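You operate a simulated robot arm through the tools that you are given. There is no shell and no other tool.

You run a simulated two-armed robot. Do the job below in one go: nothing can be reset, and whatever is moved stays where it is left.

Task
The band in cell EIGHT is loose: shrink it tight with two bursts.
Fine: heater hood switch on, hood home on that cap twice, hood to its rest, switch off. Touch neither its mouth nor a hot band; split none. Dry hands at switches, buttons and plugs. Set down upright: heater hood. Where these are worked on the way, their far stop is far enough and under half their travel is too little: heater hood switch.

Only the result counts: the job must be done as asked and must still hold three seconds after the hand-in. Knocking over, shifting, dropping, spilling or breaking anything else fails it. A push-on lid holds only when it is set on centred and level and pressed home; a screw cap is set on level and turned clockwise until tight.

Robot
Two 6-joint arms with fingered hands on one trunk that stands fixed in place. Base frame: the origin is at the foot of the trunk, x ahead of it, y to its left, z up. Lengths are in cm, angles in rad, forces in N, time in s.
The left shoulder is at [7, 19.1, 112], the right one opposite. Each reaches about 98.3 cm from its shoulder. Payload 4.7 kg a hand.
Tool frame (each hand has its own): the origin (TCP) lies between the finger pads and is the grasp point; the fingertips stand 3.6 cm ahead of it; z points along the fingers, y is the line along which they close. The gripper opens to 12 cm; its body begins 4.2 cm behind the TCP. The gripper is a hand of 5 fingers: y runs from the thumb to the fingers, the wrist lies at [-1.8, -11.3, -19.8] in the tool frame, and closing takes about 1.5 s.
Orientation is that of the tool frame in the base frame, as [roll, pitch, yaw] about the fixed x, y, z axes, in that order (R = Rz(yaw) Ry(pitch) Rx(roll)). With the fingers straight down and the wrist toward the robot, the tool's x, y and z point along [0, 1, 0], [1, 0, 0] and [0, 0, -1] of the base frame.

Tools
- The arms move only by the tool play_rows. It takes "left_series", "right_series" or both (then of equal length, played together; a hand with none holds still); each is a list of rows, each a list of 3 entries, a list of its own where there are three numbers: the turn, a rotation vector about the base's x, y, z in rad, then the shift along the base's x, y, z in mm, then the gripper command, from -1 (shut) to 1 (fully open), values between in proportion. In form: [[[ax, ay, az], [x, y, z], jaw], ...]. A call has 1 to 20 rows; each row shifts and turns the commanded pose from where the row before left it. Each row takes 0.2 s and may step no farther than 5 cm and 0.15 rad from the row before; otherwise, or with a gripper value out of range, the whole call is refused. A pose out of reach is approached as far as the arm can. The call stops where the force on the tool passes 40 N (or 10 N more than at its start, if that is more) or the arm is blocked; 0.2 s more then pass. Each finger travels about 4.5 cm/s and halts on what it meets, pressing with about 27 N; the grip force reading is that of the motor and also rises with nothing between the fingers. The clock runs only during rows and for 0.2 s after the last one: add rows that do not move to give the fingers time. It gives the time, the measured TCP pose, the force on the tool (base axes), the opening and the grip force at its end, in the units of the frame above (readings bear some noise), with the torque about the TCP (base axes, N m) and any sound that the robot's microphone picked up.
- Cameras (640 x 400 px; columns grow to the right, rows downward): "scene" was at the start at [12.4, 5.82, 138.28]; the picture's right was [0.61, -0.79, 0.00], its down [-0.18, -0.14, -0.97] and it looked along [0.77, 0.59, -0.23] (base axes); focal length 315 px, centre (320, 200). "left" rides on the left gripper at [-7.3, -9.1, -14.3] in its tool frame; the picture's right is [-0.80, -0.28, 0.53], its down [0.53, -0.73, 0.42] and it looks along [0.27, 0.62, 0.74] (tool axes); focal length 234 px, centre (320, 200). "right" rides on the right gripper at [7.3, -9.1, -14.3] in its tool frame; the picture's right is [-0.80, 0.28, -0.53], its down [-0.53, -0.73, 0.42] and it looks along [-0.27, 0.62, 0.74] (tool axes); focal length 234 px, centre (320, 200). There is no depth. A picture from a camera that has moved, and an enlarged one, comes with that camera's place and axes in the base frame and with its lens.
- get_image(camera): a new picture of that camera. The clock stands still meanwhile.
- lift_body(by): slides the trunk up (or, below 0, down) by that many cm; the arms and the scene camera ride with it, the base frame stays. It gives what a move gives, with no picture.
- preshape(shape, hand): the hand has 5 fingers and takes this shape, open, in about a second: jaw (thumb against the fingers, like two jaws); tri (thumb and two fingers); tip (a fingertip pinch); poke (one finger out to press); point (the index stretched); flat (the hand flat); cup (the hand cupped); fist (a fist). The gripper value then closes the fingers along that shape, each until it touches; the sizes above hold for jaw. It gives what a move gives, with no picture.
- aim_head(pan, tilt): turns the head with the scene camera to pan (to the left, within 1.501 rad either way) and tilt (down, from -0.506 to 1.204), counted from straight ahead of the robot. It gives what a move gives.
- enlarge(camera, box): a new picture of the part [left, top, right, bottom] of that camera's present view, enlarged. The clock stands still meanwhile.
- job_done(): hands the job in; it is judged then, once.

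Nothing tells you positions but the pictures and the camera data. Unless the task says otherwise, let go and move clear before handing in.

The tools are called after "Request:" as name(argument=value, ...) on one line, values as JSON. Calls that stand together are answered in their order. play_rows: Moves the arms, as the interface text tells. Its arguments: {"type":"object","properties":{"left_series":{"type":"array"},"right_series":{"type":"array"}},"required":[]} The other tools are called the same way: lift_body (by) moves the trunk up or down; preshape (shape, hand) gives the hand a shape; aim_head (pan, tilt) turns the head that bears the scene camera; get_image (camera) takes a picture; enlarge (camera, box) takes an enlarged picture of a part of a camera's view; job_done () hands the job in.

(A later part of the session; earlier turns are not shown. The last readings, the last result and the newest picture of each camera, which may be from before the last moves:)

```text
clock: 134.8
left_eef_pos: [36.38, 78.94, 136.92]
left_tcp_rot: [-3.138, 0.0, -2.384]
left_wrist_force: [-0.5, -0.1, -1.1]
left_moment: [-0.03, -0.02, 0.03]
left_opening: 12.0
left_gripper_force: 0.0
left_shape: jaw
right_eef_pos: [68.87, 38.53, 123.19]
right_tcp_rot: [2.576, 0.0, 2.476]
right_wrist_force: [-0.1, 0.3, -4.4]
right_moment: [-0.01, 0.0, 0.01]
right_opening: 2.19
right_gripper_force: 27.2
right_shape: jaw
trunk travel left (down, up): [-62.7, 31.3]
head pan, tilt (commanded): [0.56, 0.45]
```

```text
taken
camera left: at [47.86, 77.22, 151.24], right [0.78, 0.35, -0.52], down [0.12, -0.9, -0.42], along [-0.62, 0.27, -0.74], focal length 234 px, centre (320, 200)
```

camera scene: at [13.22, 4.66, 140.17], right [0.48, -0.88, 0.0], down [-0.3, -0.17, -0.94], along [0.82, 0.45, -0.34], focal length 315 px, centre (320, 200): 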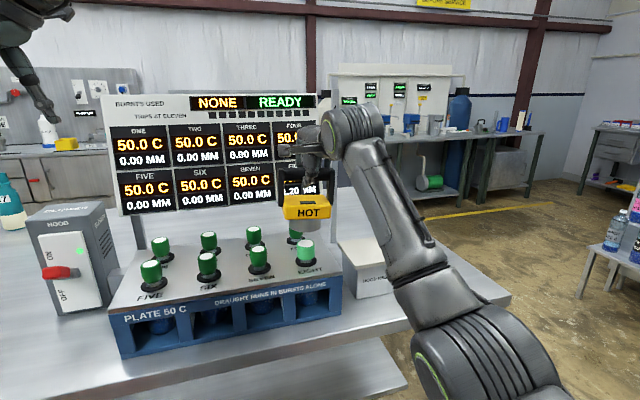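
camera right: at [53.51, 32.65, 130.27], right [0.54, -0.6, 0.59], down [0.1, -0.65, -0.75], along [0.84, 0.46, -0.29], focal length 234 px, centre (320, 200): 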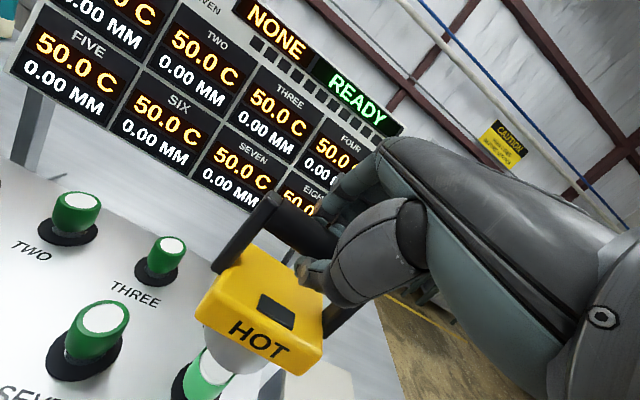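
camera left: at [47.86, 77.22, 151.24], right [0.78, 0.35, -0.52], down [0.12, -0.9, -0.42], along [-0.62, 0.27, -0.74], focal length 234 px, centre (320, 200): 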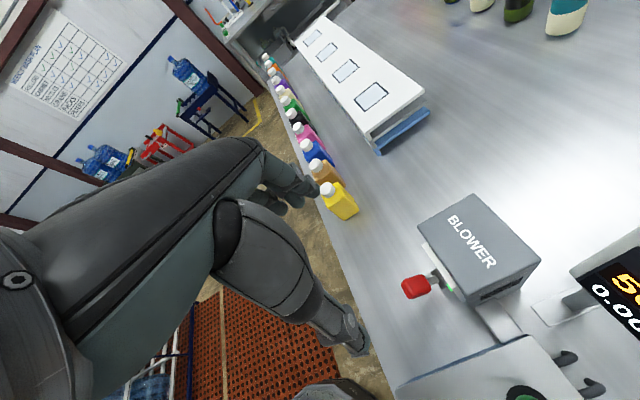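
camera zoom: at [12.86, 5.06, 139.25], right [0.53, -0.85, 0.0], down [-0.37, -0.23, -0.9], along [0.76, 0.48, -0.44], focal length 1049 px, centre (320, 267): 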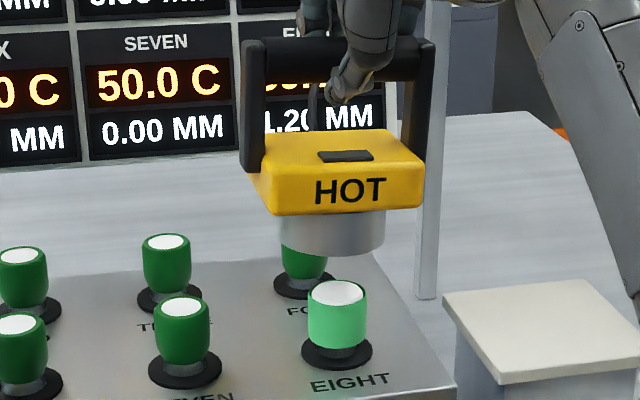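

The mouth is within about 3 mm of the cap's axis. I'll make that small correction and lower with the trunk so the arm posture stays put.

Request:
play_rows(right_series=[[[0, 0, 0], [2, -2, 0], -1], [[0, 0, 0], [0, 0, 0], -1]])

Request:
lift_body(by=-3.5)

Request:
enlarge(camera="right", box=[140, 230, 340, 400])

Request:
enlarge(camera="scene", box=[250, 120, 390, 240])

```text
clock: 135.4
left_eef_pos: [36.26, 78.81, 136.96]
left_tcp_rot: [-3.137, 0.001, -2.384]
left_wrist_force: [0.2, -0.1, -0.3]
left_moment: [-0.02, 0.02, 0.02]
left_opening: 12.0
left_gripper_force: 0.1
left_shape: jaw
right_eef_pos: [69.31, 38.27, 123.16]
right_tcp_rot: [2.578, 0.001, 2.476]
right_wrist_force: [0.1, 0.7, -2.8]
right_moment: [-0.02, 0.04, 0.03]
right_opening: 2.18
right_gripper_force: 26.7
right_shape: jaw
trunk travel left (down, up): [-62.7, 31.3]
head pan, tilt (commanded): [0.56, 0.45]
```

```text
clock: 136.2
left_eef_pos: [36.34, 78.76, 133.55]
left_tcp_rot: [-3.136, 0.001, -2.384]
left_wrist_force: [-0.2, -0.5, 0.7]
left_moment: [0.0, -0.01, -0.01]
left_opening: 11.97
left_gripper_force: 0.0
left_shape: jaw
right_eef_pos: [69.29, 38.32, 119.78]
right_tcp_rot: [2.575, -0.001, 2.476]
right_wrist_force: [-0.7, 0.4, -4.8]
right_moment: [-0.05, -0.01, 0.01]
right_opening: 2.19
right_gripper_force: 26.9
right_shape: jaw
trunk travel left (down, up): [-59.2, 34.8]
head pan, tilt (commanded): [0.56, 0.45]
```

```text
2.35 times, centred on (240, 315) of right
camera zoom: at [53.98, 30.64, 126.92], right [0.6, -0.53, 0.59], down [0.18, -0.64, -0.75], along [0.78, 0.56, -0.29], focal length 551 px, centre (508, -71)
```

zoom: 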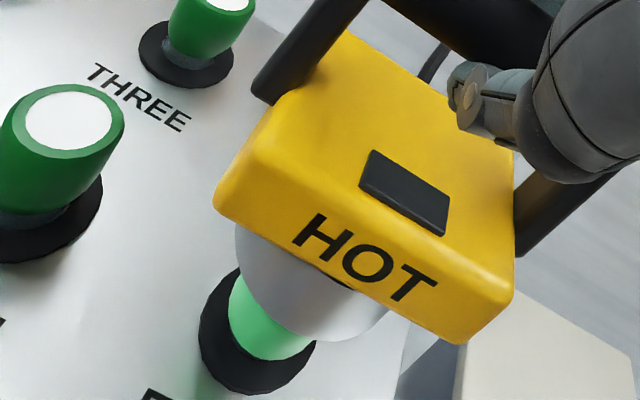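

```text
3.33 times, centred on (320, 180) of scene
camera zoom: at [12.79, 5.01, 135.76], right [0.53, -0.85, 0.0], down [-0.37, -0.23, -0.9], along [0.76, 0.48, -0.44], focal length 1049 px, centre (320, 267)
```

zoom: 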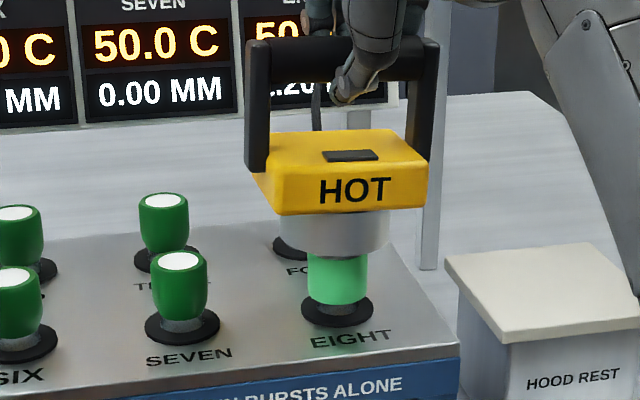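

Request:
enlarge(camera="right", box=[200, 310, 320, 400])

Request:
enlarge(camera="scene", box=[290, 170, 360, 230])

```text
4.44 times, centred on (260, 355) of right
camera zoom: at [53.98, 30.64, 126.92], right [0.6, -0.53, 0.59], down [0.18, -0.64, -0.75], along [0.78, 0.56, -0.29], focal length 1041 px, centre (587, -489)
```

zoom: 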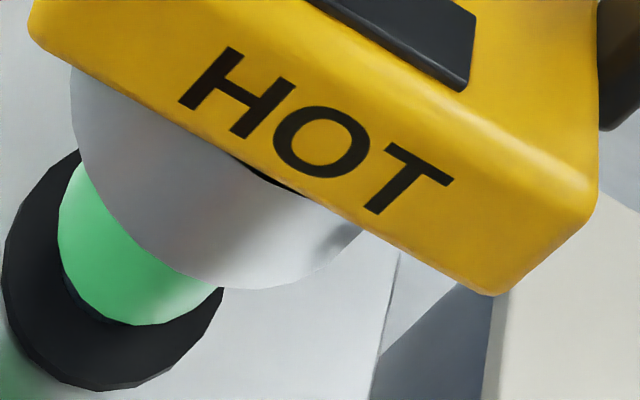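

```text
6.67 times, centred on (325, 200) of scene
camera zoom: at [12.79, 5.01, 135.76], right [0.53, -0.85, 0.0], down [-0.37, -0.23, -0.9], along [0.76, 0.48, -0.44], focal length 2098 px, centre (287, 200)
```

zoom: 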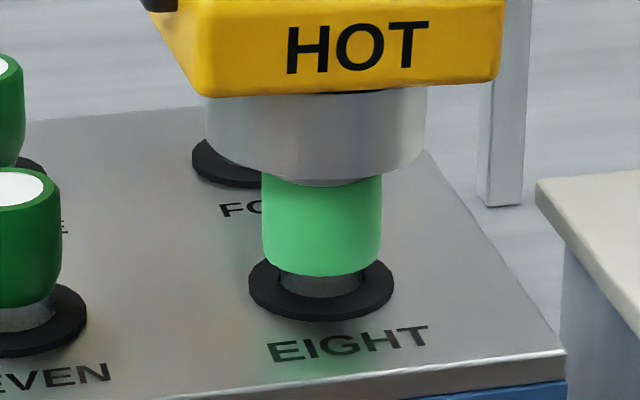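

Both views agree the mouth is centred within about 2 mm. I'll lower further in small trunk steps, watching the force.

Request:
lift_body(by=-2.5)

Request:
lift_body(by=-1)

Request:
enlarge(camera="scene", box=[240, 120, 390, 240])

```text
clock: 136.9
left_eef_pos: [36.18, 78.8, 130.97]
left_tcp_rot: [-3.136, -0.002, -2.384]
left_wrist_force: [0.1, -0.6, 0.9]
left_moment: [0.05, 0.0, -0.01]
left_opening: 11.97
left_gripper_force: 0.1
left_shape: jaw
right_eef_pos: [69.25, 38.2, 117.27]
right_tcp_rot: [2.577, 0.001, 2.476]
right_wrist_force: [0.8, -0.4, -5.1]
right_moment: [-0.06, 0.0, 0.0]
right_opening: 2.19
right_gripper_force: 27.3
right_shape: jaw
trunk travel left (down, up): [-56.7, 37.3]
head pan, tilt (commanded): [0.56, 0.45]
```

```text
clock: 137.4
left_eef_pos: [36.34, 78.82, 129.98]
left_tcp_rot: [-3.137, 0.001, -2.384]
left_wrist_force: [0.1, 0.1, 0.1]
left_moment: [0.02, -0.05, -0.03]
left_opening: 11.98
left_gripper_force: 0.1
left_shape: jaw
right_eef_pos: [69.17, 38.27, 116.27]
right_tcp_rot: [2.574, -0.001, 2.478]
right_wrist_force: [-0.6, 0.1, -3.9]
right_moment: [-0.07, 0.05, 0.0]
right_opening: 2.19
right_gripper_force: 27.2
right_shape: jaw
trunk travel left (down, up): [-55.7, 38.3]
head pan, tilt (commanded): [0.56, 0.45]
```

```text
3.33 times, centred on (315, 180) of scene
camera zoom: at [12.81, 5.04, 132.25], right [0.53, -0.85, 0.0], down [-0.37, -0.23, -0.9], along [0.76, 0.48, -0.44], focal length 1049 px, centre (337, 267)
```

zoom: 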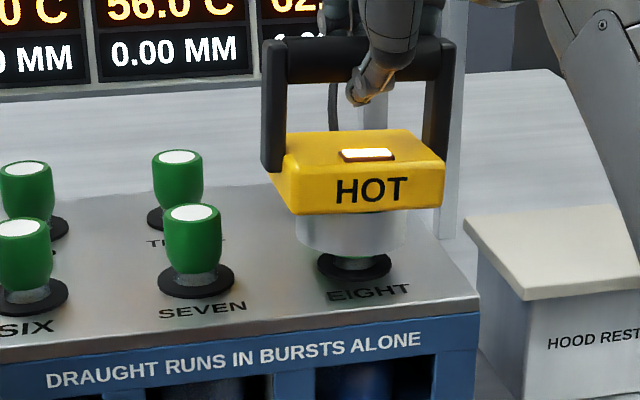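

The hood's lamp is glowing, so a burst seems to have begun. I'll check the display right away.

Request:
enlarge(camera="scene", box=[100, 0, 400, 150])

Request:
get_image(camera="scene")

```text
2.13 times, centred on (250, 75) of scene
camera zoom: at [12.81, 5.04, 132.25], right [0.53, -0.85, 0.0], down [-0.37, -0.23, -0.9], along [0.76, 0.48, -0.44], focal length 671 px, centre (469, 467)
```

zoom: 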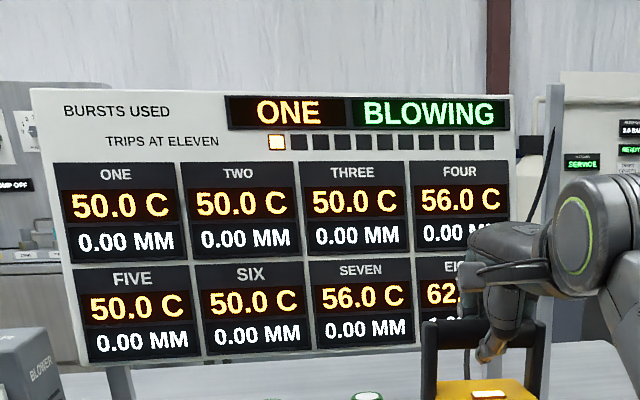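

```text
taken
camera scene: at [12.81, 5.04, 132.25], right [0.53, -0.85, 0.0], down [-0.37, -0.23, -0.9], along [0.76, 0.48, -0.44], focal length 315 px, centre (320, 200)
```

scene: 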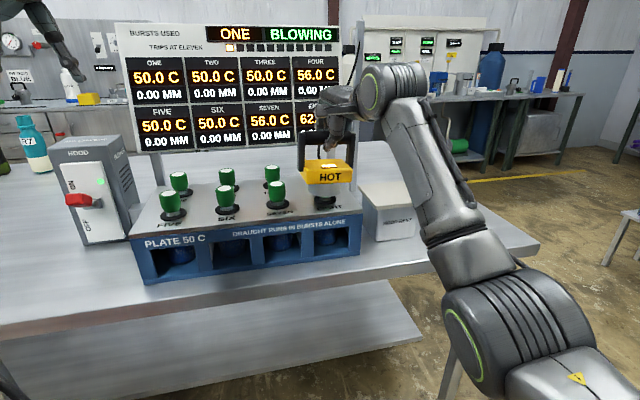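

The first burst is counted and blowing. I'll hold still briefly and watch for it to end.

Request:
play_rows(right_series=[[[0, 0, 0], [0, 0, 0], -1], [[0, 0, 0], [0, 0, 0], -1]])

Request:
enlarge(camera="scene", box=[100, 0, 400, 220])

```text
clock: 138.1
left_eef_pos: [36.23, 78.86, 129.9]
left_tcp_rot: [-3.138, 0.0, -2.383]
left_wrist_force: [0.2, -0.1, -0.9]
left_moment: [0.01, -0.01, 0.0]
left_opening: 12.0
left_gripper_force: 0.0
left_shape: jaw
right_eef_pos: [69.17, 38.4, 116.29]
right_tcp_rot: [2.576, -0.001, 2.476]
right_wrist_force: [-0.3, -0.2, -3.8]
right_moment: [-0.03, 0.01, 0.03]
right_opening: 2.18
right_gripper_force: 27.2
right_shape: jaw
trunk travel left (down, up): [-55.7, 38.3]
head pan, tilt (commanded): [0.56, 0.45]
```

```text
1.82 times, centred on (250, 110) of scene
camera zoom: at [12.82, 5.04, 132.25], right [0.53, -0.85, 0.0], down [-0.37, -0.23, -0.9], along [0.76, 0.48, -0.44], focal length 572 px, centre (447, 364)
```

zoom: 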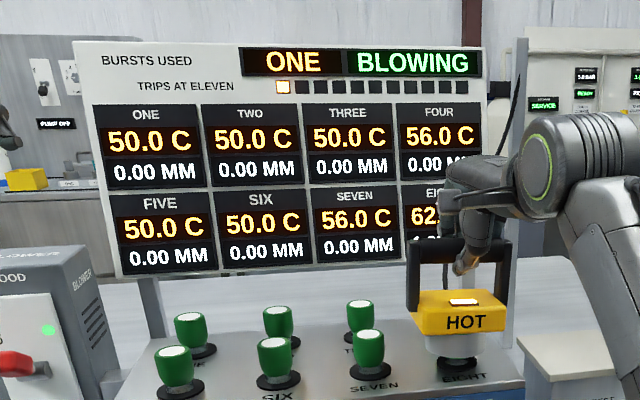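

Request:
play_rows(right_series=[[[0, 0, 0], [0, 0, 0], -1], [[0, 0, 0], [0, 0, 0], -1], [[0, 0, 0], [0, 0, 0], -1]])

Request:
enlarge(camera="scene", box=[100, 0, 400, 220])

```text
clock: 138.8
left_eef_pos: [36.29, 78.81, 129.97]
left_tcp_rot: [-3.136, 0.001, -2.383]
left_wrist_force: [0.2, -0.2, 0.7]
left_moment: [-0.04, -0.01, 0.01]
left_opening: 11.97
left_gripper_force: 0.0
left_shape: jaw
right_eef_pos: [69.2, 38.24, 116.17]
right_tcp_rot: [2.578, 0.0, 2.477]
right_wrist_force: [-0.3, -0.4, -4.6]
right_moment: [-0.07, 0.02, 0.01]
right_opening: 2.19
right_gripper_force: 27.1
right_shape: jaw
trunk travel left (down, up): [-55.7, 38.3]
head pan, tilt (commanded): [0.56, 0.45]
```

```text
1.82 times, centred on (250, 110) of scene
camera zoom: at [12.84, 5.06, 132.25], right [0.53, -0.85, 0.0], down [-0.37, -0.23, -0.9], along [0.76, 0.48, -0.44], focal length 572 px, centre (447, 364)
```

zoom: 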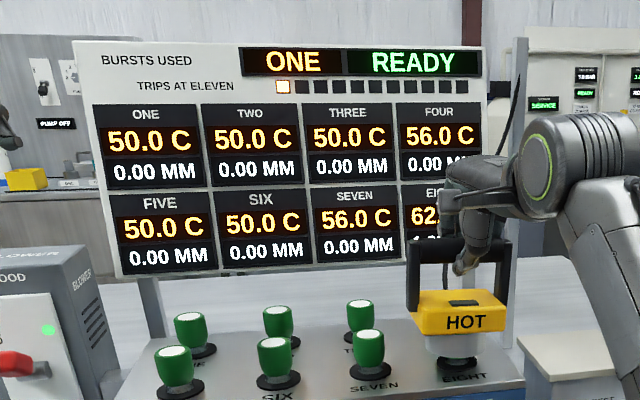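

The burst ended (READY, lamp off) and no new one started. I'll lift the hood clear of the cap and look at the result before the second burst.

Request:
lift_body(by=6)

Request:
get_image(camera="scene")

Request:
enlarge(camera="scene", box=[100, 20, 400, 250])

```text
clock: 139.8
left_eef_pos: [36.33, 78.8, 135.9]
left_tcp_rot: [-3.138, 0.001, -2.385]
left_wrist_force: [0.6, 0.6, -0.1]
left_moment: [-0.03, 0.03, -0.02]
left_opening: 12.0
left_gripper_force: 0.0
left_shape: jaw
right_eef_pos: [69.28, 38.31, 122.27]
right_tcp_rot: [2.579, 0.0, 2.477]
right_wrist_force: [1.1, -0.1, -3.4]
right_moment: [-0.03, 0.01, -0.01]
right_opening: 2.18
right_gripper_force: 26.9
right_shape: jaw
trunk travel left (down, up): [-61.7, 32.3]
head pan, tilt (commanded): [0.56, 0.45]
```

```text
taken
camera scene: at [12.87, 5.08, 138.24], right [0.53, -0.85, 0.0], down [-0.37, -0.23, -0.9], along [0.76, 0.48, -0.44], focal length 315 px, centre (320, 200)
```

scene: 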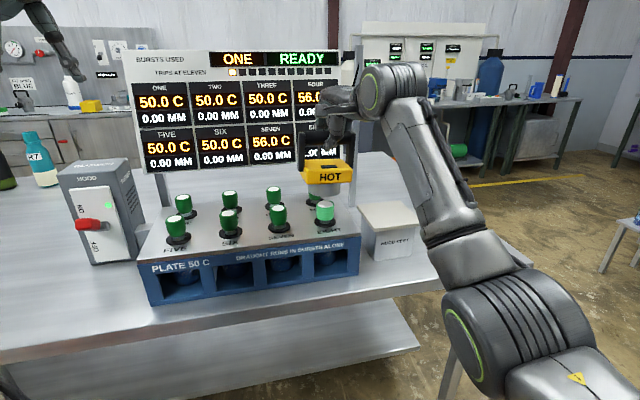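

```text
1.74 times, centred on (250, 135) of scene
camera zoom: at [12.87, 5.08, 138.24], right [0.53, -0.85, 0.0], down [-0.37, -0.23, -0.9], along [0.76, 0.48, -0.44], focal length 547 px, centre (442, 313)
```

zoom: 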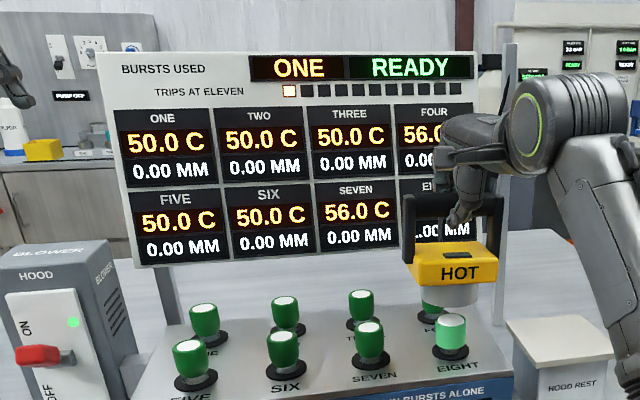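

Request:
enlarge(camera="scene", box=[280, 70, 360, 230])

```text
2.50 times, centred on (320, 150) of scene
camera zoom: at [12.87, 5.08, 138.24], right [0.53, -0.85, 0.0], down [-0.37, -0.23, -0.9], along [0.76, 0.48, -0.44], focal length 787 px, centre (320, 325)
```

zoom: 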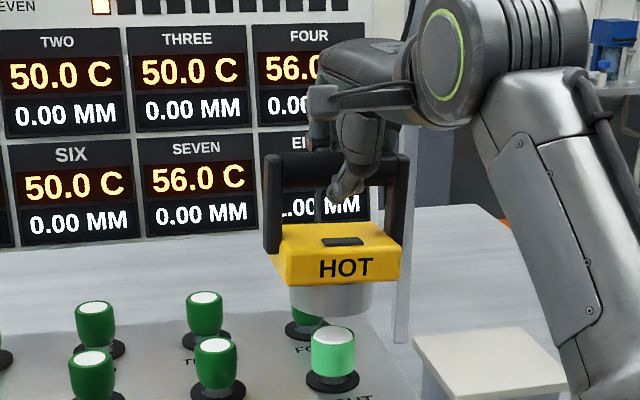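

EIGHT reads about 1.00 after the first burst. I'll lower the hood home again for the second burst.

Request:
lift_body(by=-6)

Request:
enlarge(camera="scene", box=[100, 0, 400, 220])

```text
clock: 140.8
left_eef_pos: [36.34, 78.71, 130.02]
left_tcp_rot: [-3.136, -0.001, -2.385]
left_wrist_force: [1.0, -0.3, 0.9]
left_moment: [0.03, 0.0, -0.01]
left_opening: 11.99
left_gripper_force: 0.1
left_shape: jaw
right_eef_pos: [69.29, 38.3, 116.37]
right_tcp_rot: [2.577, 0.0, 2.478]
right_wrist_force: [-0.2, 0.5, -4.9]
right_moment: [-0.04, 0.02, 0.01]
right_opening: 2.2
right_gripper_force: 27.3
right_shape: jaw
trunk travel left (down, up): [-55.7, 38.3]
head pan, tilt (commanded): [0.56, 0.45]
```

```text
1.82 times, centred on (250, 110) of scene
camera zoom: at [12.81, 5.04, 132.25], right [0.53, -0.85, 0.0], down [-0.37, -0.23, -0.9], along [0.76, 0.48, -0.44], focal length 572 px, centre (447, 364)
```

zoom: 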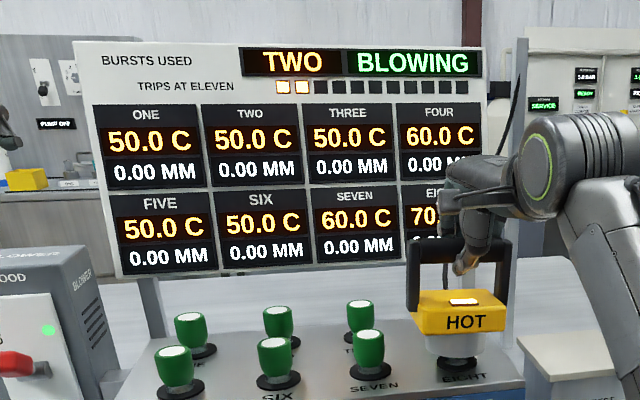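

The second burst is running. I'll wait for it to finish.

Request:
play_rows(right_series=[[[0, 0, 0], [0, 0, 0], -1], [[0, 0, 0], [0, 0, 0], -1], [[0, 0, 0], [0, 0, 0], -1], [[0, 0, 0], [0, 0, 0], -1], [[0, 0, 0], [0, 0, 0], -1], [[0, 0, 0], [0, 0, 0], -1]])

Request:
enlarge(camera="scene", box=[100, 0, 400, 220])

```text
clock: 142.2
left_eef_pos: [36.34, 78.79, 129.97]
left_tcp_rot: [-3.137, 0.0, -2.385]
left_wrist_force: [0.5, 0.1, -1.0]
left_moment: [0.0, 0.0, 0.03]
left_opening: 11.97
left_gripper_force: 0.0
left_shape: jaw
right_eef_pos: [69.15, 38.18, 116.19]
right_tcp_rot: [2.578, 0.0, 2.477]
right_wrist_force: [-0.9, 0.0, -5.1]
right_moment: [-0.04, 0.02, -0.02]
right_opening: 2.2
right_gripper_force: 26.6
right_shape: jaw
trunk travel left (down, up): [-55.7, 38.3]
head pan, tilt (commanded): [0.56, 0.45]
```

```text
1.82 times, centred on (250, 110) of scene
camera zoom: at [12.84, 5.06, 132.25], right [0.53, -0.85, 0.0], down [-0.37, -0.23, -0.9], along [0.76, 0.48, -0.44], focal length 572 px, centre (447, 364)
```

zoom: 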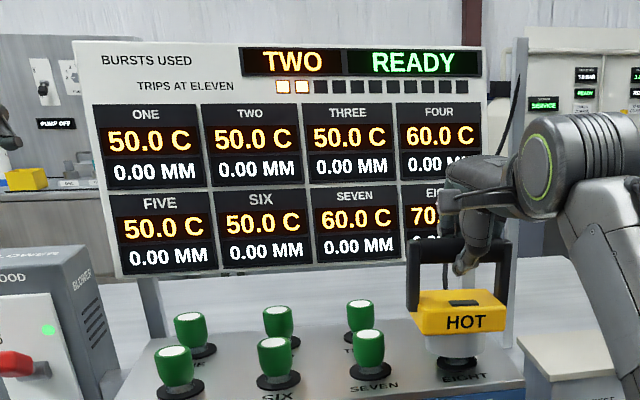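

Two bursts are done and the display is READY. I'll lift the hood off and carry it back over its rest, undoing the small turn on the way.

Request:
lift_body(by=7)

Request:
play_rows(right_series=[[[0, 0, 0], [15, -11, 0], -1], [[0, 0, 0], [25, -18, 0], -1], [[0, 0, -0.04], [30, -22, 0], -1], [[0, 0, -0.04], [30, -22, 0], -1], [[0, 0, -0.041], [25, -18, 0], -1], [[0, 0, 0], [17, -13, 0], -1], [[0, 0, 0], [0, 0, 0], -1], [[0, 0, 0], [0, 0, 0], -1]])

Request:
get_image(camera="scene")

Request:
enlarge(camera="scene", box=[120, 20, 360, 260])

```text
clock: 143.3
left_eef_pos: [36.42, 78.74, 136.89]
left_tcp_rot: [-3.134, 0.0, -2.384]
left_wrist_force: [0.5, 0.3, -0.4]
left_moment: [-0.01, -0.02, -0.01]
left_opening: 11.99
left_gripper_force: 0.0
left_shape: jaw
right_eef_pos: [69.19, 38.27, 123.09]
right_tcp_rot: [2.578, 0.001, 2.477]
right_wrist_force: [0.9, -0.4, -4.9]
right_moment: [-0.07, 0.02, -0.01]
right_opening: 2.23
right_gripper_force: 27.2
right_shape: jaw
trunk travel left (down, up): [-62.7, 31.3]
head pan, tilt (commanded): [0.56, 0.45]
```

```text
clock: 145.1
left_eef_pos: [36.44, 78.82, 136.99]
left_tcp_rot: [-3.137, 0.001, -2.385]
left_wrist_force: [0.6, -0.3, -0.2]
left_moment: [0.01, 0.02, 0.02]
left_opening: 11.95
left_gripper_force: 0.1
left_shape: jaw
right_eef_pos: [83.53, 27.93, 123.29]
right_tcp_rot: [2.575, -0.001, 2.357]
right_wrist_force: [-0.6, 0.5, -4.6]
right_moment: [-0.03, 0.06, -0.01]
right_opening: 2.19
right_gripper_force: 27.2
right_shape: jaw
trunk travel left (down, up): [-62.7, 31.3]
head pan, tilt (commanded): [0.56, 0.45]
```

```text
taken
camera scene: at [12.86, 5.05, 139.25], right [0.53, -0.85, 0.0], down [-0.37, -0.23, -0.9], along [0.76, 0.48, -0.44], focal length 315 px, centre (320, 200)
```

scene: 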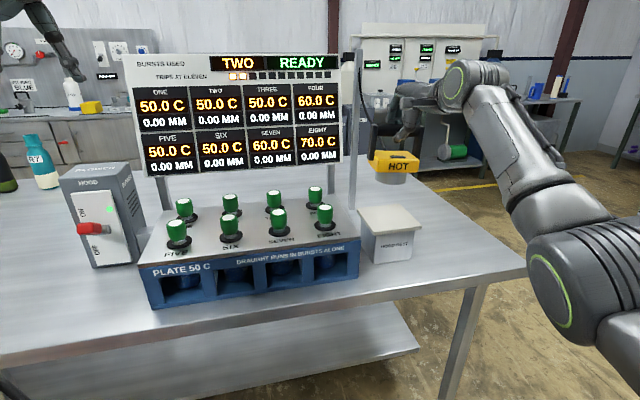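

```text
1.67 times, centred on (240, 140) of scene
camera zoom: at [12.86, 5.05, 139.25], right [0.53, -0.85, 0.0], down [-0.37, -0.23, -0.9], along [0.76, 0.48, -0.44], focal length 524 px, centre (453, 300)
```

zoom: 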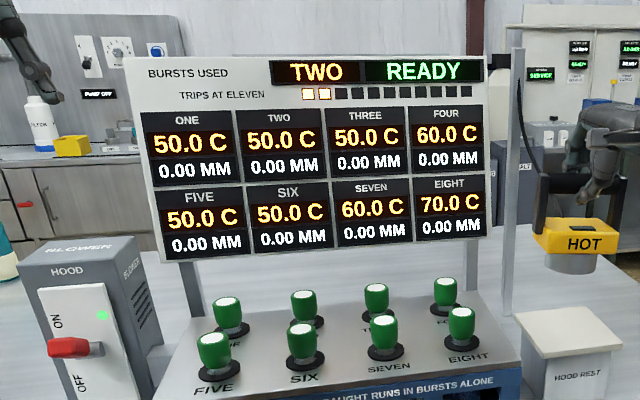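

EIGHT now reads 0.00 mm — tight. I'll lower the hood straight down onto its rest, slowing near the original height.

Request:
play_rows(right_series=[[[0, 0, 0], [0, 0, -25], -1], [[0, 0, 0], [0, 0, -25], -1], [[0, 0, 0], [0, 0, -25], -1], [[0, 0, 0], [0, 0, -15], -1], [[0, 0, 0], [0, 0, -8], -1], [[0, 0, 0], [0, 0, 0], -1]])

Request:
enlarge(camera="scene", box=[320, 120, 460, 270])

Request:
get_image(camera="right")

```text
clock: 146.5
left_eef_pos: [36.27, 78.87, 136.94]
left_tcp_rot: [-3.139, 0.0, -2.383]
left_wrist_force: [0.6, 0.4, -0.7]
left_moment: [-0.01, -0.01, 0.0]
left_opening: 11.99
left_gripper_force: 0.1
left_shape: jaw
right_eef_pos: [83.33, 28.03, 113.44]
right_tcp_rot: [2.573, 0.001, 2.356]
right_wrist_force: [0.3, -0.1, -4.5]
right_moment: [-0.05, 0.04, 0.0]
right_opening: 2.2
right_gripper_force: 26.7
right_shape: jaw
trunk travel left (down, up): [-62.7, 31.3]
head pan, tilt (commanded): [0.56, 0.45]
```

```text
2.67 times, centred on (390, 195) of scene
camera zoom: at [12.86, 5.05, 139.25], right [0.53, -0.85, 0.0], down [-0.37, -0.23, -0.9], along [0.76, 0.48, -0.44], focal length 839 px, centre (133, 213)
```

zoom: 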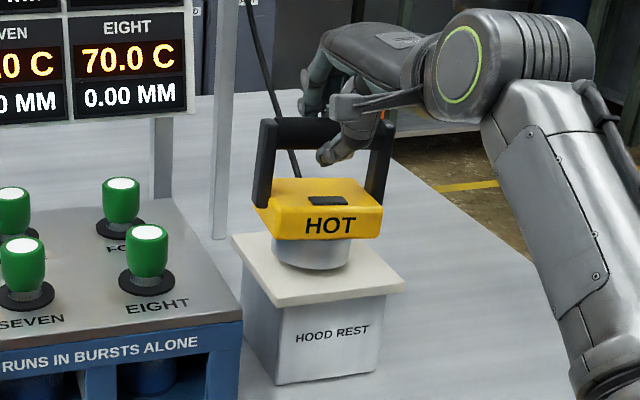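

```text
taken
camera right: at [67.39, 22.22, 120.58], right [0.54, -0.6, 0.59], down [0.1, -0.65, -0.75], along [0.84, 0.46, -0.29], focal length 234 px, centre (320, 200)
```

right: 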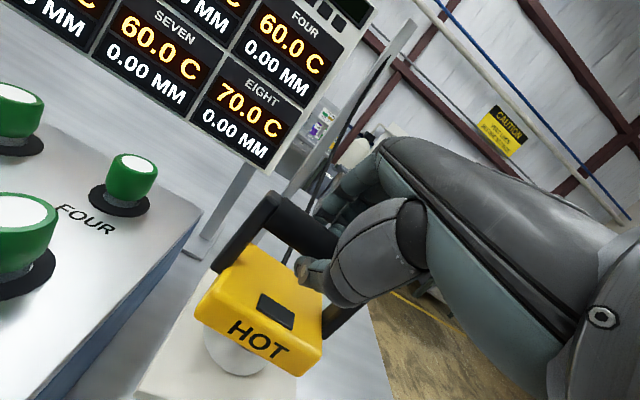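

About 8 mm to go. I'll set it down in millimetre steps.

Request:
play_rows(right_series=[[[0, 0, 0], [1, 0, -3], -1], [[0, 0, 0], [0, 0, -2], -1], [[0, 0, 0], [0, 0, -2], -1], [[0, 0, 0], [0, 0, 0], -1]])

Request:
play_rows(right_series=[[[0, 0, 0], [0, 0, -1.5], -1], [[0, 0, 0], [0, 0, 0], -1]])

```text
clock: 147.5
left_eef_pos: [36.42, 78.81, 137.02]
left_tcp_rot: [-3.139, 0.0, -2.384]
left_wrist_force: [-0.9, 0.1, 0.2]
left_moment: [0.01, 0.0, -0.03]
left_opening: 11.96
left_gripper_force: 0.0
left_shape: jaw
right_eef_pos: [83.58, 27.85, 112.68]
right_tcp_rot: [2.577, 0.002, 2.356]
right_wrist_force: [0.2, -0.7, -4.3]
right_moment: [-0.02, 0.01, 0.04]
right_opening: 2.19
right_gripper_force: 27.2
right_shape: jaw
trunk travel left (down, up): [-62.7, 31.3]
head pan, tilt (commanded): [0.56, 0.45]
```

```text
clock: 148.1
left_eef_pos: [36.24, 78.77, 137.0]
left_tcp_rot: [-3.136, 0.0, -2.384]
left_wrist_force: [0.3, 0.9, 0.0]
left_moment: [0.03, 0.0, 0.01]
left_opening: 11.99
left_gripper_force: 0.1
left_shape: jaw
right_eef_pos: [83.47, 27.83, 112.65]
right_tcp_rot: [2.576, 0.0, 2.356]
right_wrist_force: [0.6, 0.9, 0.2]
right_moment: [-0.04, -0.04, 0.02]
right_opening: 2.22
right_gripper_force: 27.1
right_shape: jaw
trunk travel left (down, up): [-62.7, 31.3]
head pan, tilt (commanded): [0.56, 0.45]
```

The force dropped to nearly zero, so the hood is seated. I'll verify, then open the hand partway and back out along the finger direction.

Request:
enlarge(camera="scene", box=[320, 120, 460, 270])

Request:
play_rows(right_series=[[[0, 0, 0], [0, 0, 0], -0.5], [[0, 0, 0], [0, 0, 0], -0.3], [[0, 0, 0], [0, 0, 0], -0.1], [[0, 0, 0], [0, 0, 0], 0.0], [[0, 0, 0], [0, 0, 0], 0.0], [[0, 0, 0], [0, 0, 0], 0.0]])

Request:
enlarge(camera="scene", box=[320, 120, 460, 270])

Request:
enlarge(camera="right", box=[180, 150, 420, 380])

```text
2.67 times, centred on (390, 195) of scene
camera zoom: at [12.79, 5.03, 139.26], right [0.53, -0.85, 0.0], down [-0.37, -0.23, -0.9], along [0.76, 0.48, -0.44], focal length 839 px, centre (133, 213)
```

zoom: 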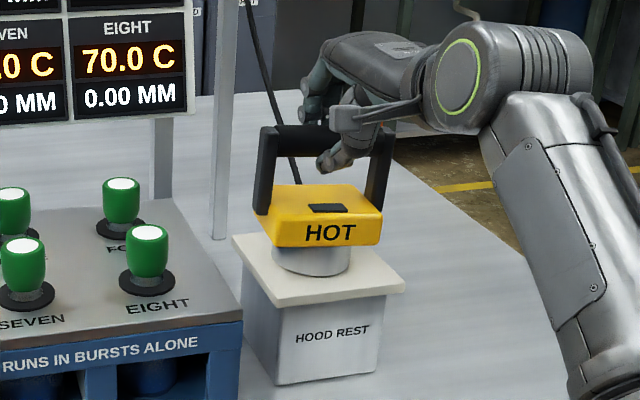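

```text
clock: 149.5
left_eef_pos: [36.15, 78.69, 137.06]
left_tcp_rot: [-3.137, -0.001, -2.384]
left_wrist_force: [0.2, 0.4, -1.1]
left_moment: [-0.01, 0.02, -0.02]
left_opening: 11.99
left_gripper_force: 0.2
left_shape: jaw
right_eef_pos: [83.49, 27.69, 112.58]
right_tcp_rot: [2.576, 0.0, 2.355]
right_wrist_force: [0.4, -0.2, 0.1]
right_moment: [-0.01, -0.03, 0.03]
right_opening: 5.92
right_gripper_force: 0.1
right_shape: jaw
trunk travel left (down, up): [-62.7, 31.3]
head pan, tilt (commanded): [0.56, 0.45]
```

```text
2.67 times, centred on (390, 195) of scene
camera zoom: at [12.79, 5.03, 139.26], right [0.53, -0.85, 0.0], down [-0.37, -0.23, -0.9], along [0.76, 0.48, -0.44], focal length 839 px, centre (133, 213)
```

zoom: 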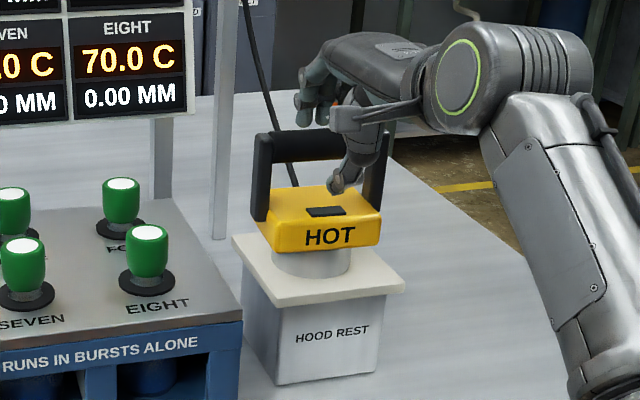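

```text
1.74 times, centred on (300, 265) of right
camera zoom: at [67.45, 22.13, 119.77], right [0.54, -0.6, 0.59], down [0.1, -0.65, -0.75], along [0.84, 0.46, -0.29], focal length 407 px, centre (355, 87)
```

zoom: 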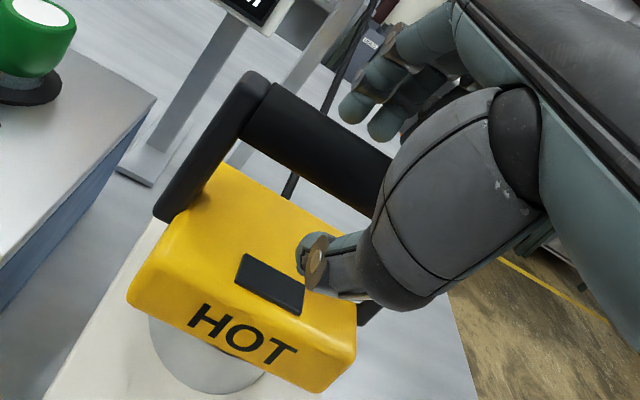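

The hood stands upright on its rest. I'll withdraw the hand straight back along the fingers.

Request:
play_rows(right_series=[[[0, 0, 0], [-5, -5, 11], 0.0], [[0, 0, 0], [-10, -10, 22], 0.0], [[0, 0, 0], [-10, -10, 22], 0.0], [[0, 0, 0], [-12, -12, 25], 0.0], [[0, 0, 0], [-20, -20, 20], 0.3], [[0, 0, 0], [0, 0, 0], 0.5]])

Request:
enlarge(camera="scene", box=[320, 120, 460, 270])

Request:
enlarge(camera="right", box=[120, 200, 360, 400])

```text
clock: 150.9
left_eef_pos: [36.3, 78.99, 136.89]
left_tcp_rot: [-3.137, 0.001, -2.384]
left_wrist_force: [-1.0, 1.1, -0.4]
left_moment: [-0.02, -0.01, 0.04]
left_opening: 11.98
left_gripper_force: 0.0
left_shape: jaw
right_eef_pos: [77.88, 22.14, 122.75]
right_tcp_rot: [2.578, 0.0, 2.355]
right_wrist_force: [-0.5, -0.1, 0.8]
right_moment: [0.01, 0.03, 0.0]
right_opening: 8.97
right_gripper_force: 0.0
right_shape: jaw
trunk travel left (down, up): [-62.7, 31.3]
head pan, tilt (commanded): [0.56, 0.45]
```

```text
2.67 times, centred on (390, 195) of scene
camera zoom: at [12.84, 5.08, 139.25], right [0.53, -0.85, 0.0], down [-0.37, -0.23, -0.9], along [0.76, 0.48, -0.44], focal length 839 px, centre (133, 213)
```

zoom: 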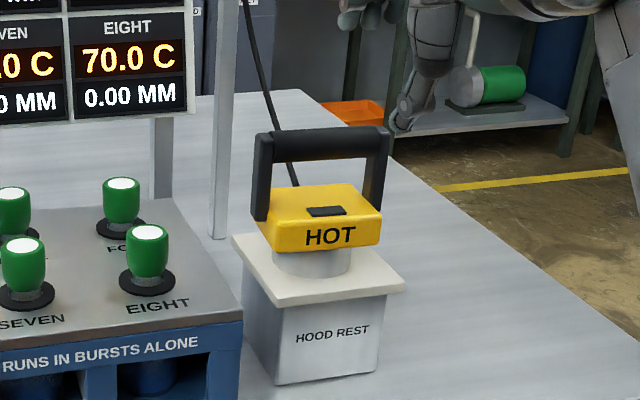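

```text
2.00 times, centred on (240, 300) of right
camera zoom: at [61.8, 16.53, 129.86], right [0.54, -0.6, 0.59], down [0.1, -0.65, -0.75], along [0.84, 0.46, -0.29], focal length 468 px, centre (480, 0)
```

zoom: 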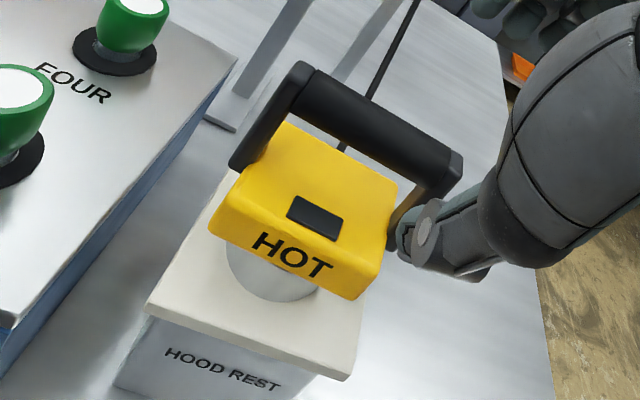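

The hood stands level on its rest, within about half a centimetre of where it began. I'll return the right hand to its earlier high, safe pose so the trunk can be lowered for the switch.

Request:
play_rows(right_series=[[[0, 0, 0], [-10, -8, 30], 0.6], [[0, 0, 0], [-20, -14, 30], 0.8], [[0, 0, 0], [-28, -18, 30], 1], [[0, 0, 0], [-30, -20, 27], 1], [[-0.1, 0.1, 0], [-5, -5, 5], 1], [[-0.1, 0.1, 0], [-5, -5, 5], 1], [[-0.1, 0.1, 0], [-5, -5, 5], 1], [[-0.1, 0.1, 0], [-5, -5, 5], 1], [[0, 0, 0], [0, 0, 0], 1]])

Request:
play_rows(right_series=[[[0, 0, -0.13], [5, 0, 0], 1], [[0, 0, -0.13], [5, 0, 0], 1], [[0, 0, -0.13], [5, 0, 0], 1], [[0, 0, -0.13], [5, 0, 0], 1], [[0, 0, -0.13], [5, 0, 0], 1], [[0, 0, -0.135], [5, 0, 0], 1], [[0, 0, 0], [0, 0, 0], 1]])

Request:
get_image(camera="scene")

Request:
get_image(camera="left")

```text
clock: 152.9
left_eef_pos: [36.26, 78.72, 137.01]
left_tcp_rot: [-3.138, 0.0, -2.384]
left_wrist_force: [0.5, 0.0, 0.0]
left_moment: [0.0, 0.02, 0.01]
left_opening: 11.98
left_gripper_force: 0.2
left_shape: jaw
right_eef_pos: [67.11, 14.13, 136.33]
right_tcp_rot: [-3.141, 0.0, 2.355]
right_wrist_force: [0.2, -0.3, 0.0]
right_moment: [0.0, 0.02, 0.0]
right_opening: 11.96
right_gripper_force: 0.0
right_shape: jaw
trunk travel left (down, up): [-62.7, 31.3]
head pan, tilt (commanded): [0.56, 0.45]
```

```text
clock: 154.5
left_eef_pos: [36.34, 78.73, 137.07]
left_tcp_rot: [-3.138, -0.001, -2.385]
left_wrist_force: [-0.2, 0.1, -0.4]
left_moment: [0.01, -0.01, 0.01]
left_opening: 11.99
left_gripper_force: 0.0
left_shape: jaw
right_eef_pos: [70.14, 14.19, 136.33]
right_tcp_rot: [-3.14, 0.0, 1.569]
right_wrist_force: [0.2, -0.6, -0.1]
right_moment: [-0.01, -0.02, 0.01]
right_opening: 11.96
right_gripper_force: 0.1
right_shape: jaw
trunk travel left (down, up): [-62.7, 31.3]
head pan, tilt (commanded): [0.56, 0.45]
```

```text
taken
camera scene: at [12.81, 4.99, 139.25], right [0.53, -0.85, 0.0], down [-0.37, -0.23, -0.9], along [0.76, 0.48, -0.44], focal length 315 px, centre (320, 200)
```

scene: 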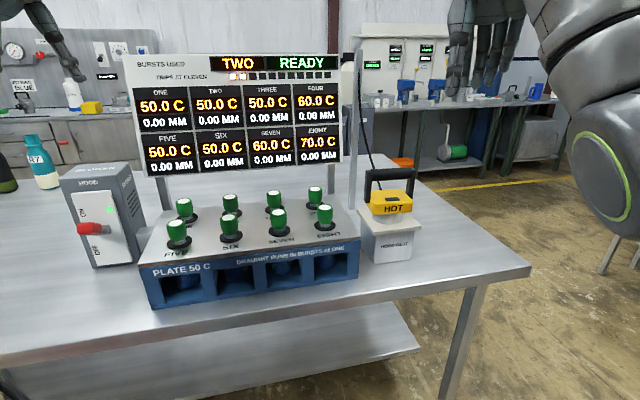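

```text
taken
camera left: at [47.81, 77.15, 151.29], right [0.78, 0.35, -0.52], down [0.12, -0.9, -0.42], along [-0.62, 0.27, -0.74], focal length 234 px, centre (320, 200)
```

left: 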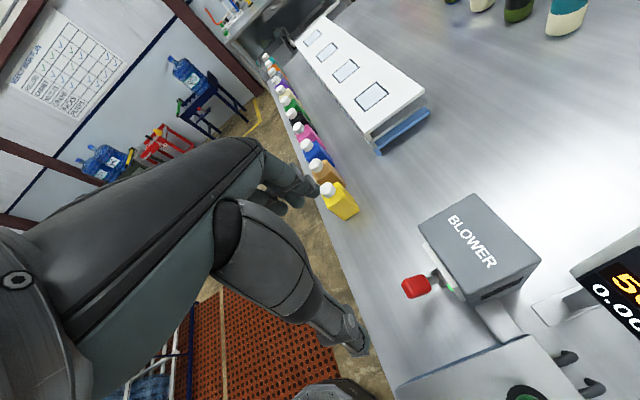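

Now the left hand for the switch. I'll centre it over the raised knob and lower the trunk in two stages.

Request:
play_rows(left_series=[[[0, 0, 0], [-2, 8, 0], 1], [[0, 0, 0], [0, 8, 0], 1], [[0, 0, 0], [0, 0, 0], 1]])

Request:
lift_body(by=-20)

Request:
aim_head(pan=1.15, tilt=0.3)

Request:
get_image(camera="left")

Request:
enlarge(camera="scene", box=[220, 60, 380, 240])

Request:
get_image(camera="right")

```text
clock: 155.3
left_eef_pos: [36.04, 80.35, 136.91]
left_tcp_rot: [-3.137, -0.001, -2.384]
left_wrist_force: [0.3, 0.1, 1.3]
left_moment: [0.04, 0.0, 0.04]
left_opening: 11.97
left_gripper_force: 0.0
left_shape: jaw
right_eef_pos: [69.92, 14.16, 136.49]
right_tcp_rot: [3.14, 0.0, 1.569]
right_wrist_force: [0.1, -0.1, 0.1]
right_moment: [-0.03, -0.01, 0.01]
right_opening: 11.96
right_gripper_force: 0.1
right_shape: jaw
trunk travel left (down, up): [-62.7, 31.3]
head pan, tilt (commanded): [0.56, 0.45]
```

```text
clock: 157.5
left_eef_pos: [36.09, 80.35, 116.96]
left_tcp_rot: [-3.137, -0.002, -2.384]
left_wrist_force: [0.3, 0.5, -0.5]
left_moment: [-0.02, 0.0, 0.04]
left_opening: 11.99
left_gripper_force: 0.0
left_shape: jaw
right_eef_pos: [69.96, 14.16, 116.38]
right_tcp_rot: [3.141, 0.0, 1.571]
right_wrist_force: [0.4, -0.3, -0.3]
right_moment: [0.0, -0.01, 0.0]
right_opening: 11.96
right_gripper_force: 0.0
right_shape: jaw
trunk travel left (down, up): [-42.7, 51.3]
head pan, tilt (commanded): [0.56, 0.45]
```

```text
clock: 158.5
left_eef_pos: [36.04, 80.47, 117.03]
left_tcp_rot: [-3.136, -0.001, -2.384]
left_wrist_force: [-0.2, -0.3, 0.5]
left_moment: [-0.03, 0.01, 0.0]
left_opening: 12.01
left_gripper_force: 0.0
left_shape: jaw
right_eef_pos: [69.94, 14.12, 116.3]
right_tcp_rot: [-3.141, 0.0, 1.57]
right_wrist_force: [-0.5, 0.7, -0.6]
right_moment: [0.03, 0.02, 0.02]
right_opening: 11.97
right_gripper_force: 0.0
right_shape: jaw
trunk travel left (down, up): [-42.7, 51.3]
head pan, tilt (commanded): [1.15, 0.3]
```

```text
taken
camera left: at [47.57, 78.78, 131.25], right [0.78, 0.35, -0.52], down [0.12, -0.9, -0.42], along [-0.62, 0.27, -0.74], focal length 234 px, centre (320, 200)
```

left: 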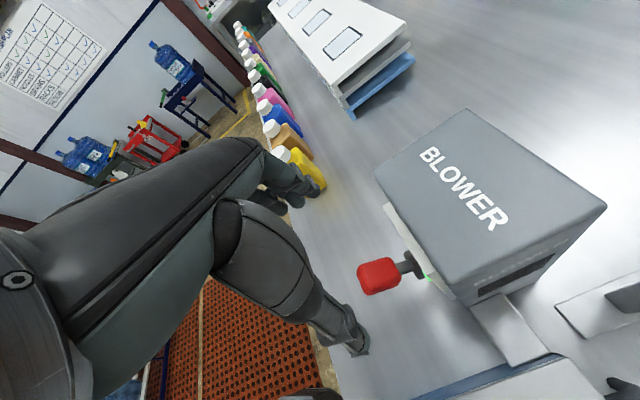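

```text
2.22 times, centred on (300, 150) of scene
camera zoom: at [8.81, 8.65, 120.65], right [0.91, -0.41, 0.0], down [-0.12, -0.27, -0.96], along [0.39, 0.87, -0.3], focal length 699 px, centre (364, 311)
```

zoom: 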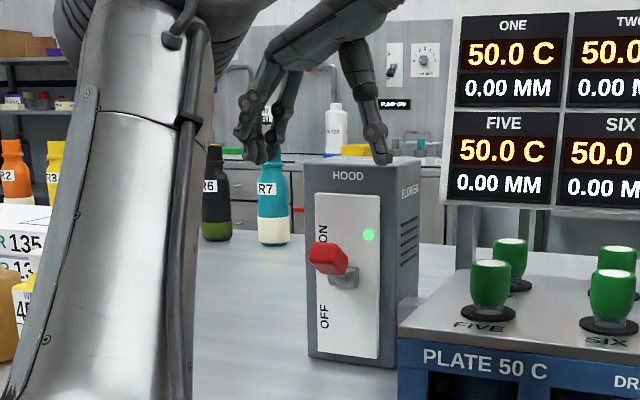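

```text
taken
camera right: at [60.84, 21.45, 130.59], right [0.28, -0.8, 0.53], down [-0.73, -0.53, -0.42], along [0.62, -0.27, -0.74], focal length 234 px, centre (320, 200)
```

right: 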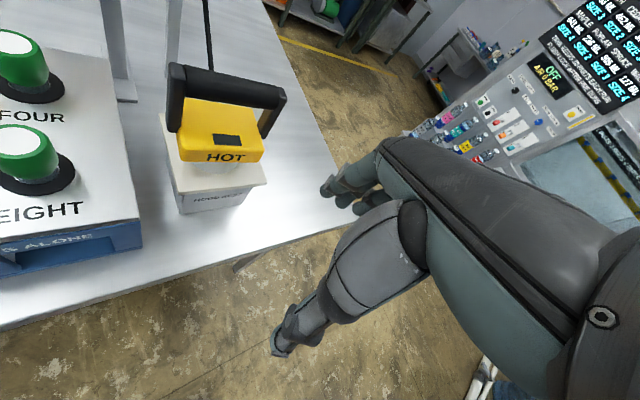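

The raised knob is at about (36.6, 80.7, 103.0), right under the hand. I'll lower the trunk to put the fingers around it.

Request:
lift_body(by=-13.7)

Request:
enlarge(camera="scene", box=[230, 30, 370, 180])

Request:
enlarge(camera="left", box=[240, 130, 440, 380])

```text
clock: 160.1
left_eef_pos: [35.85, 80.36, 103.32]
left_tcp_rot: [-3.136, -0.001, -2.383]
left_wrist_force: [-0.7, 0.2, 1.0]
left_moment: [0.0, -0.04, -0.02]
left_opening: 11.98
left_gripper_force: 0.0
left_shape: jaw
right_eef_pos: [69.91, 14.3, 102.56]
right_tcp_rot: [-3.141, 0.001, 1.57]
right_wrist_force: [-0.5, -0.1, -0.1]
right_moment: [-0.02, -0.03, 0.02]
right_opening: 11.98
right_gripper_force: 0.0
right_shape: jaw
trunk travel left (down, up): [-29.0, 65.0]
head pan, tilt (commanded): [1.15, 0.3]
```

```text
2.67 times, centred on (300, 105) of scene
camera zoom: at [8.78, 8.64, 106.96], right [0.91, -0.41, 0.0], down [-0.12, -0.27, -0.96], along [0.39, 0.87, -0.3], focal length 839 px, centre (373, 453)
```

zoom: 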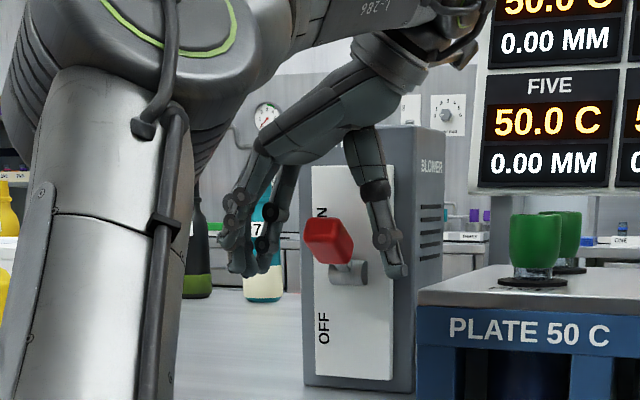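

```text
1.60 times, centred on (340, 255) of left
camera zoom: at [47.55, 78.76, 117.58], right [0.78, 0.35, -0.52], down [0.12, -0.9, -0.42], along [-0.62, 0.27, -0.74], focal length 375 px, centre (288, 112)
```

zoom: 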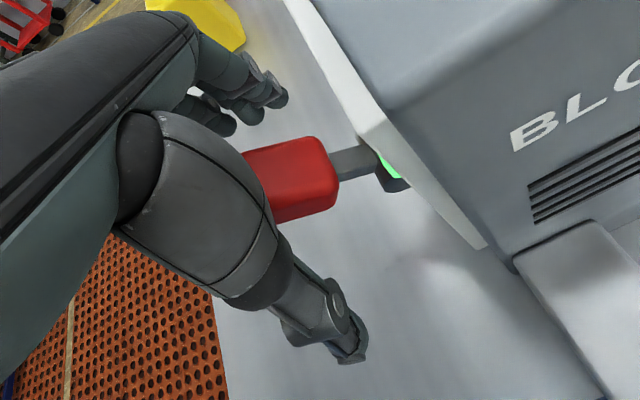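

The knob is between thumb and fingers again. I'll grip it.

Request:
play_rows(left_series=[[[0, 0, 0], [0, 0, 0], -1], [[0, 0, 0], [0, 0, 0], -1], [[0, 0, 0], [0, 0, 0], -1], [[0, 0, 0], [0, 0, 0], -1], [[0, 0, 0], [0, 0, 0], -1], [[0, 0, 0], [0, 0, 0], -1], [[0, 0, 0], [0, 0, 0], -1]])

Request:
enlarge(camera="scene", box=[230, 30, 370, 180])

```text
clock: 161.7
left_eef_pos: [36.07, 80.45, 103.16]
left_tcp_rot: [-3.137, 0.0, -2.384]
left_wrist_force: [2.0, -2.3, -2.0]
left_moment: [-0.02, 0.04, -0.02]
left_opening: 1.59
left_gripper_force: 7.9
left_shape: jaw
right_eef_pos: [69.95, 14.1, 102.64]
right_tcp_rot: [-3.142, -0.001, 1.571]
right_wrist_force: [0.3, -0.9, 0.2]
right_moment: [0.02, 0.03, 0.0]
right_opening: 11.99
right_gripper_force: 0.1
right_shape: jaw
trunk travel left (down, up): [-29.0, 65.0]
head pan, tilt (commanded): [1.15, 0.3]
```

```text
2.67 times, centred on (300, 105) of scene
camera zoom: at [8.81, 8.66, 106.95], right [0.91, -0.41, 0.0], down [-0.12, -0.27, -0.96], along [0.39, 0.87, -0.3], focal length 839 px, centre (373, 453)
```

zoom: 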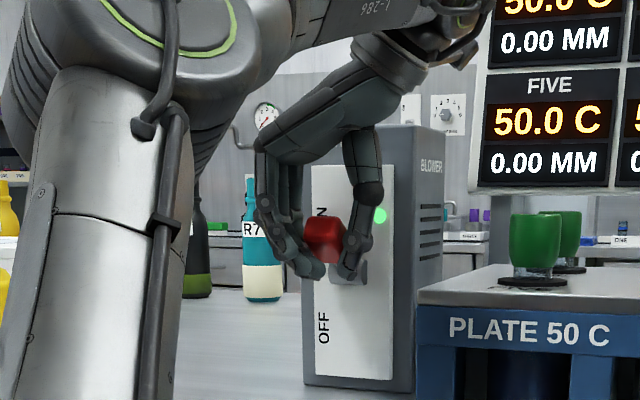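

Request:
play_rows(left_series=[[[0, 0, 0], [-2.5, -2.5, -6.3], -1], [[0, 0, 0], [-3, -3, -6.3], -1], [[0, 0, 0], [-2, -2, -7], -1], [[0, 0, 0], [-1.5, -1.5, -7], -1], [[0, 0, 0], [-0.7, -0.7, -7.5], -1], [[0, 0, 0], [0, 0, -7.5], -1], [[0, 0, 0], [0, 0, 0], -1]])

Request:
enlarge(camera="scene", box=[230, 30, 370, 180])

```text
clock: 163.3
left_eef_pos: [35.3, 79.22, 99.13]
left_tcp_rot: [-3.138, 0.0, -2.385]
left_wrist_force: [11.9, -8.5, 0.9]
left_moment: [0.04, -0.1, 0.01]
left_opening: 1.64
left_gripper_force: 27.1
left_shape: jaw
right_eef_pos: [70.0, 13.99, 102.51]
right_tcp_rot: [-3.14, 0.0, 1.571]
right_wrist_force: [0.1, 0.8, 1.3]
right_moment: [-0.02, 0.0, -0.03]
right_opening: 11.95
right_gripper_force: 0.0
right_shape: jaw
trunk travel left (down, up): [-29.0, 65.0]
head pan, tilt (commanded): [1.15, 0.3]
```

```text
2.67 times, centred on (300, 105) of scene
camera zoom: at [8.95, 8.53, 106.94], right [0.91, -0.41, 0.0], down [-0.12, -0.27, -0.96], along [0.39, 0.87, -0.3], focal length 839 px, centre (373, 453)
```

zoom: 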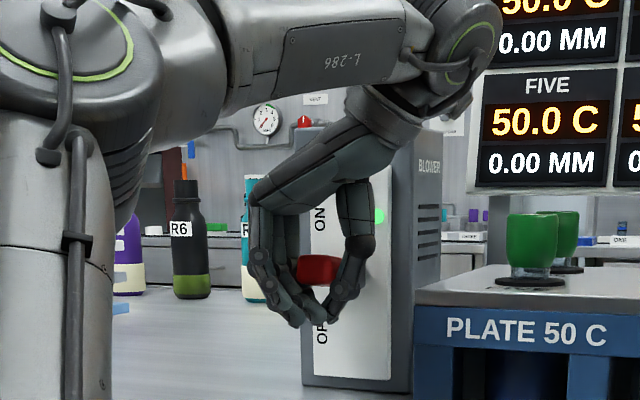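

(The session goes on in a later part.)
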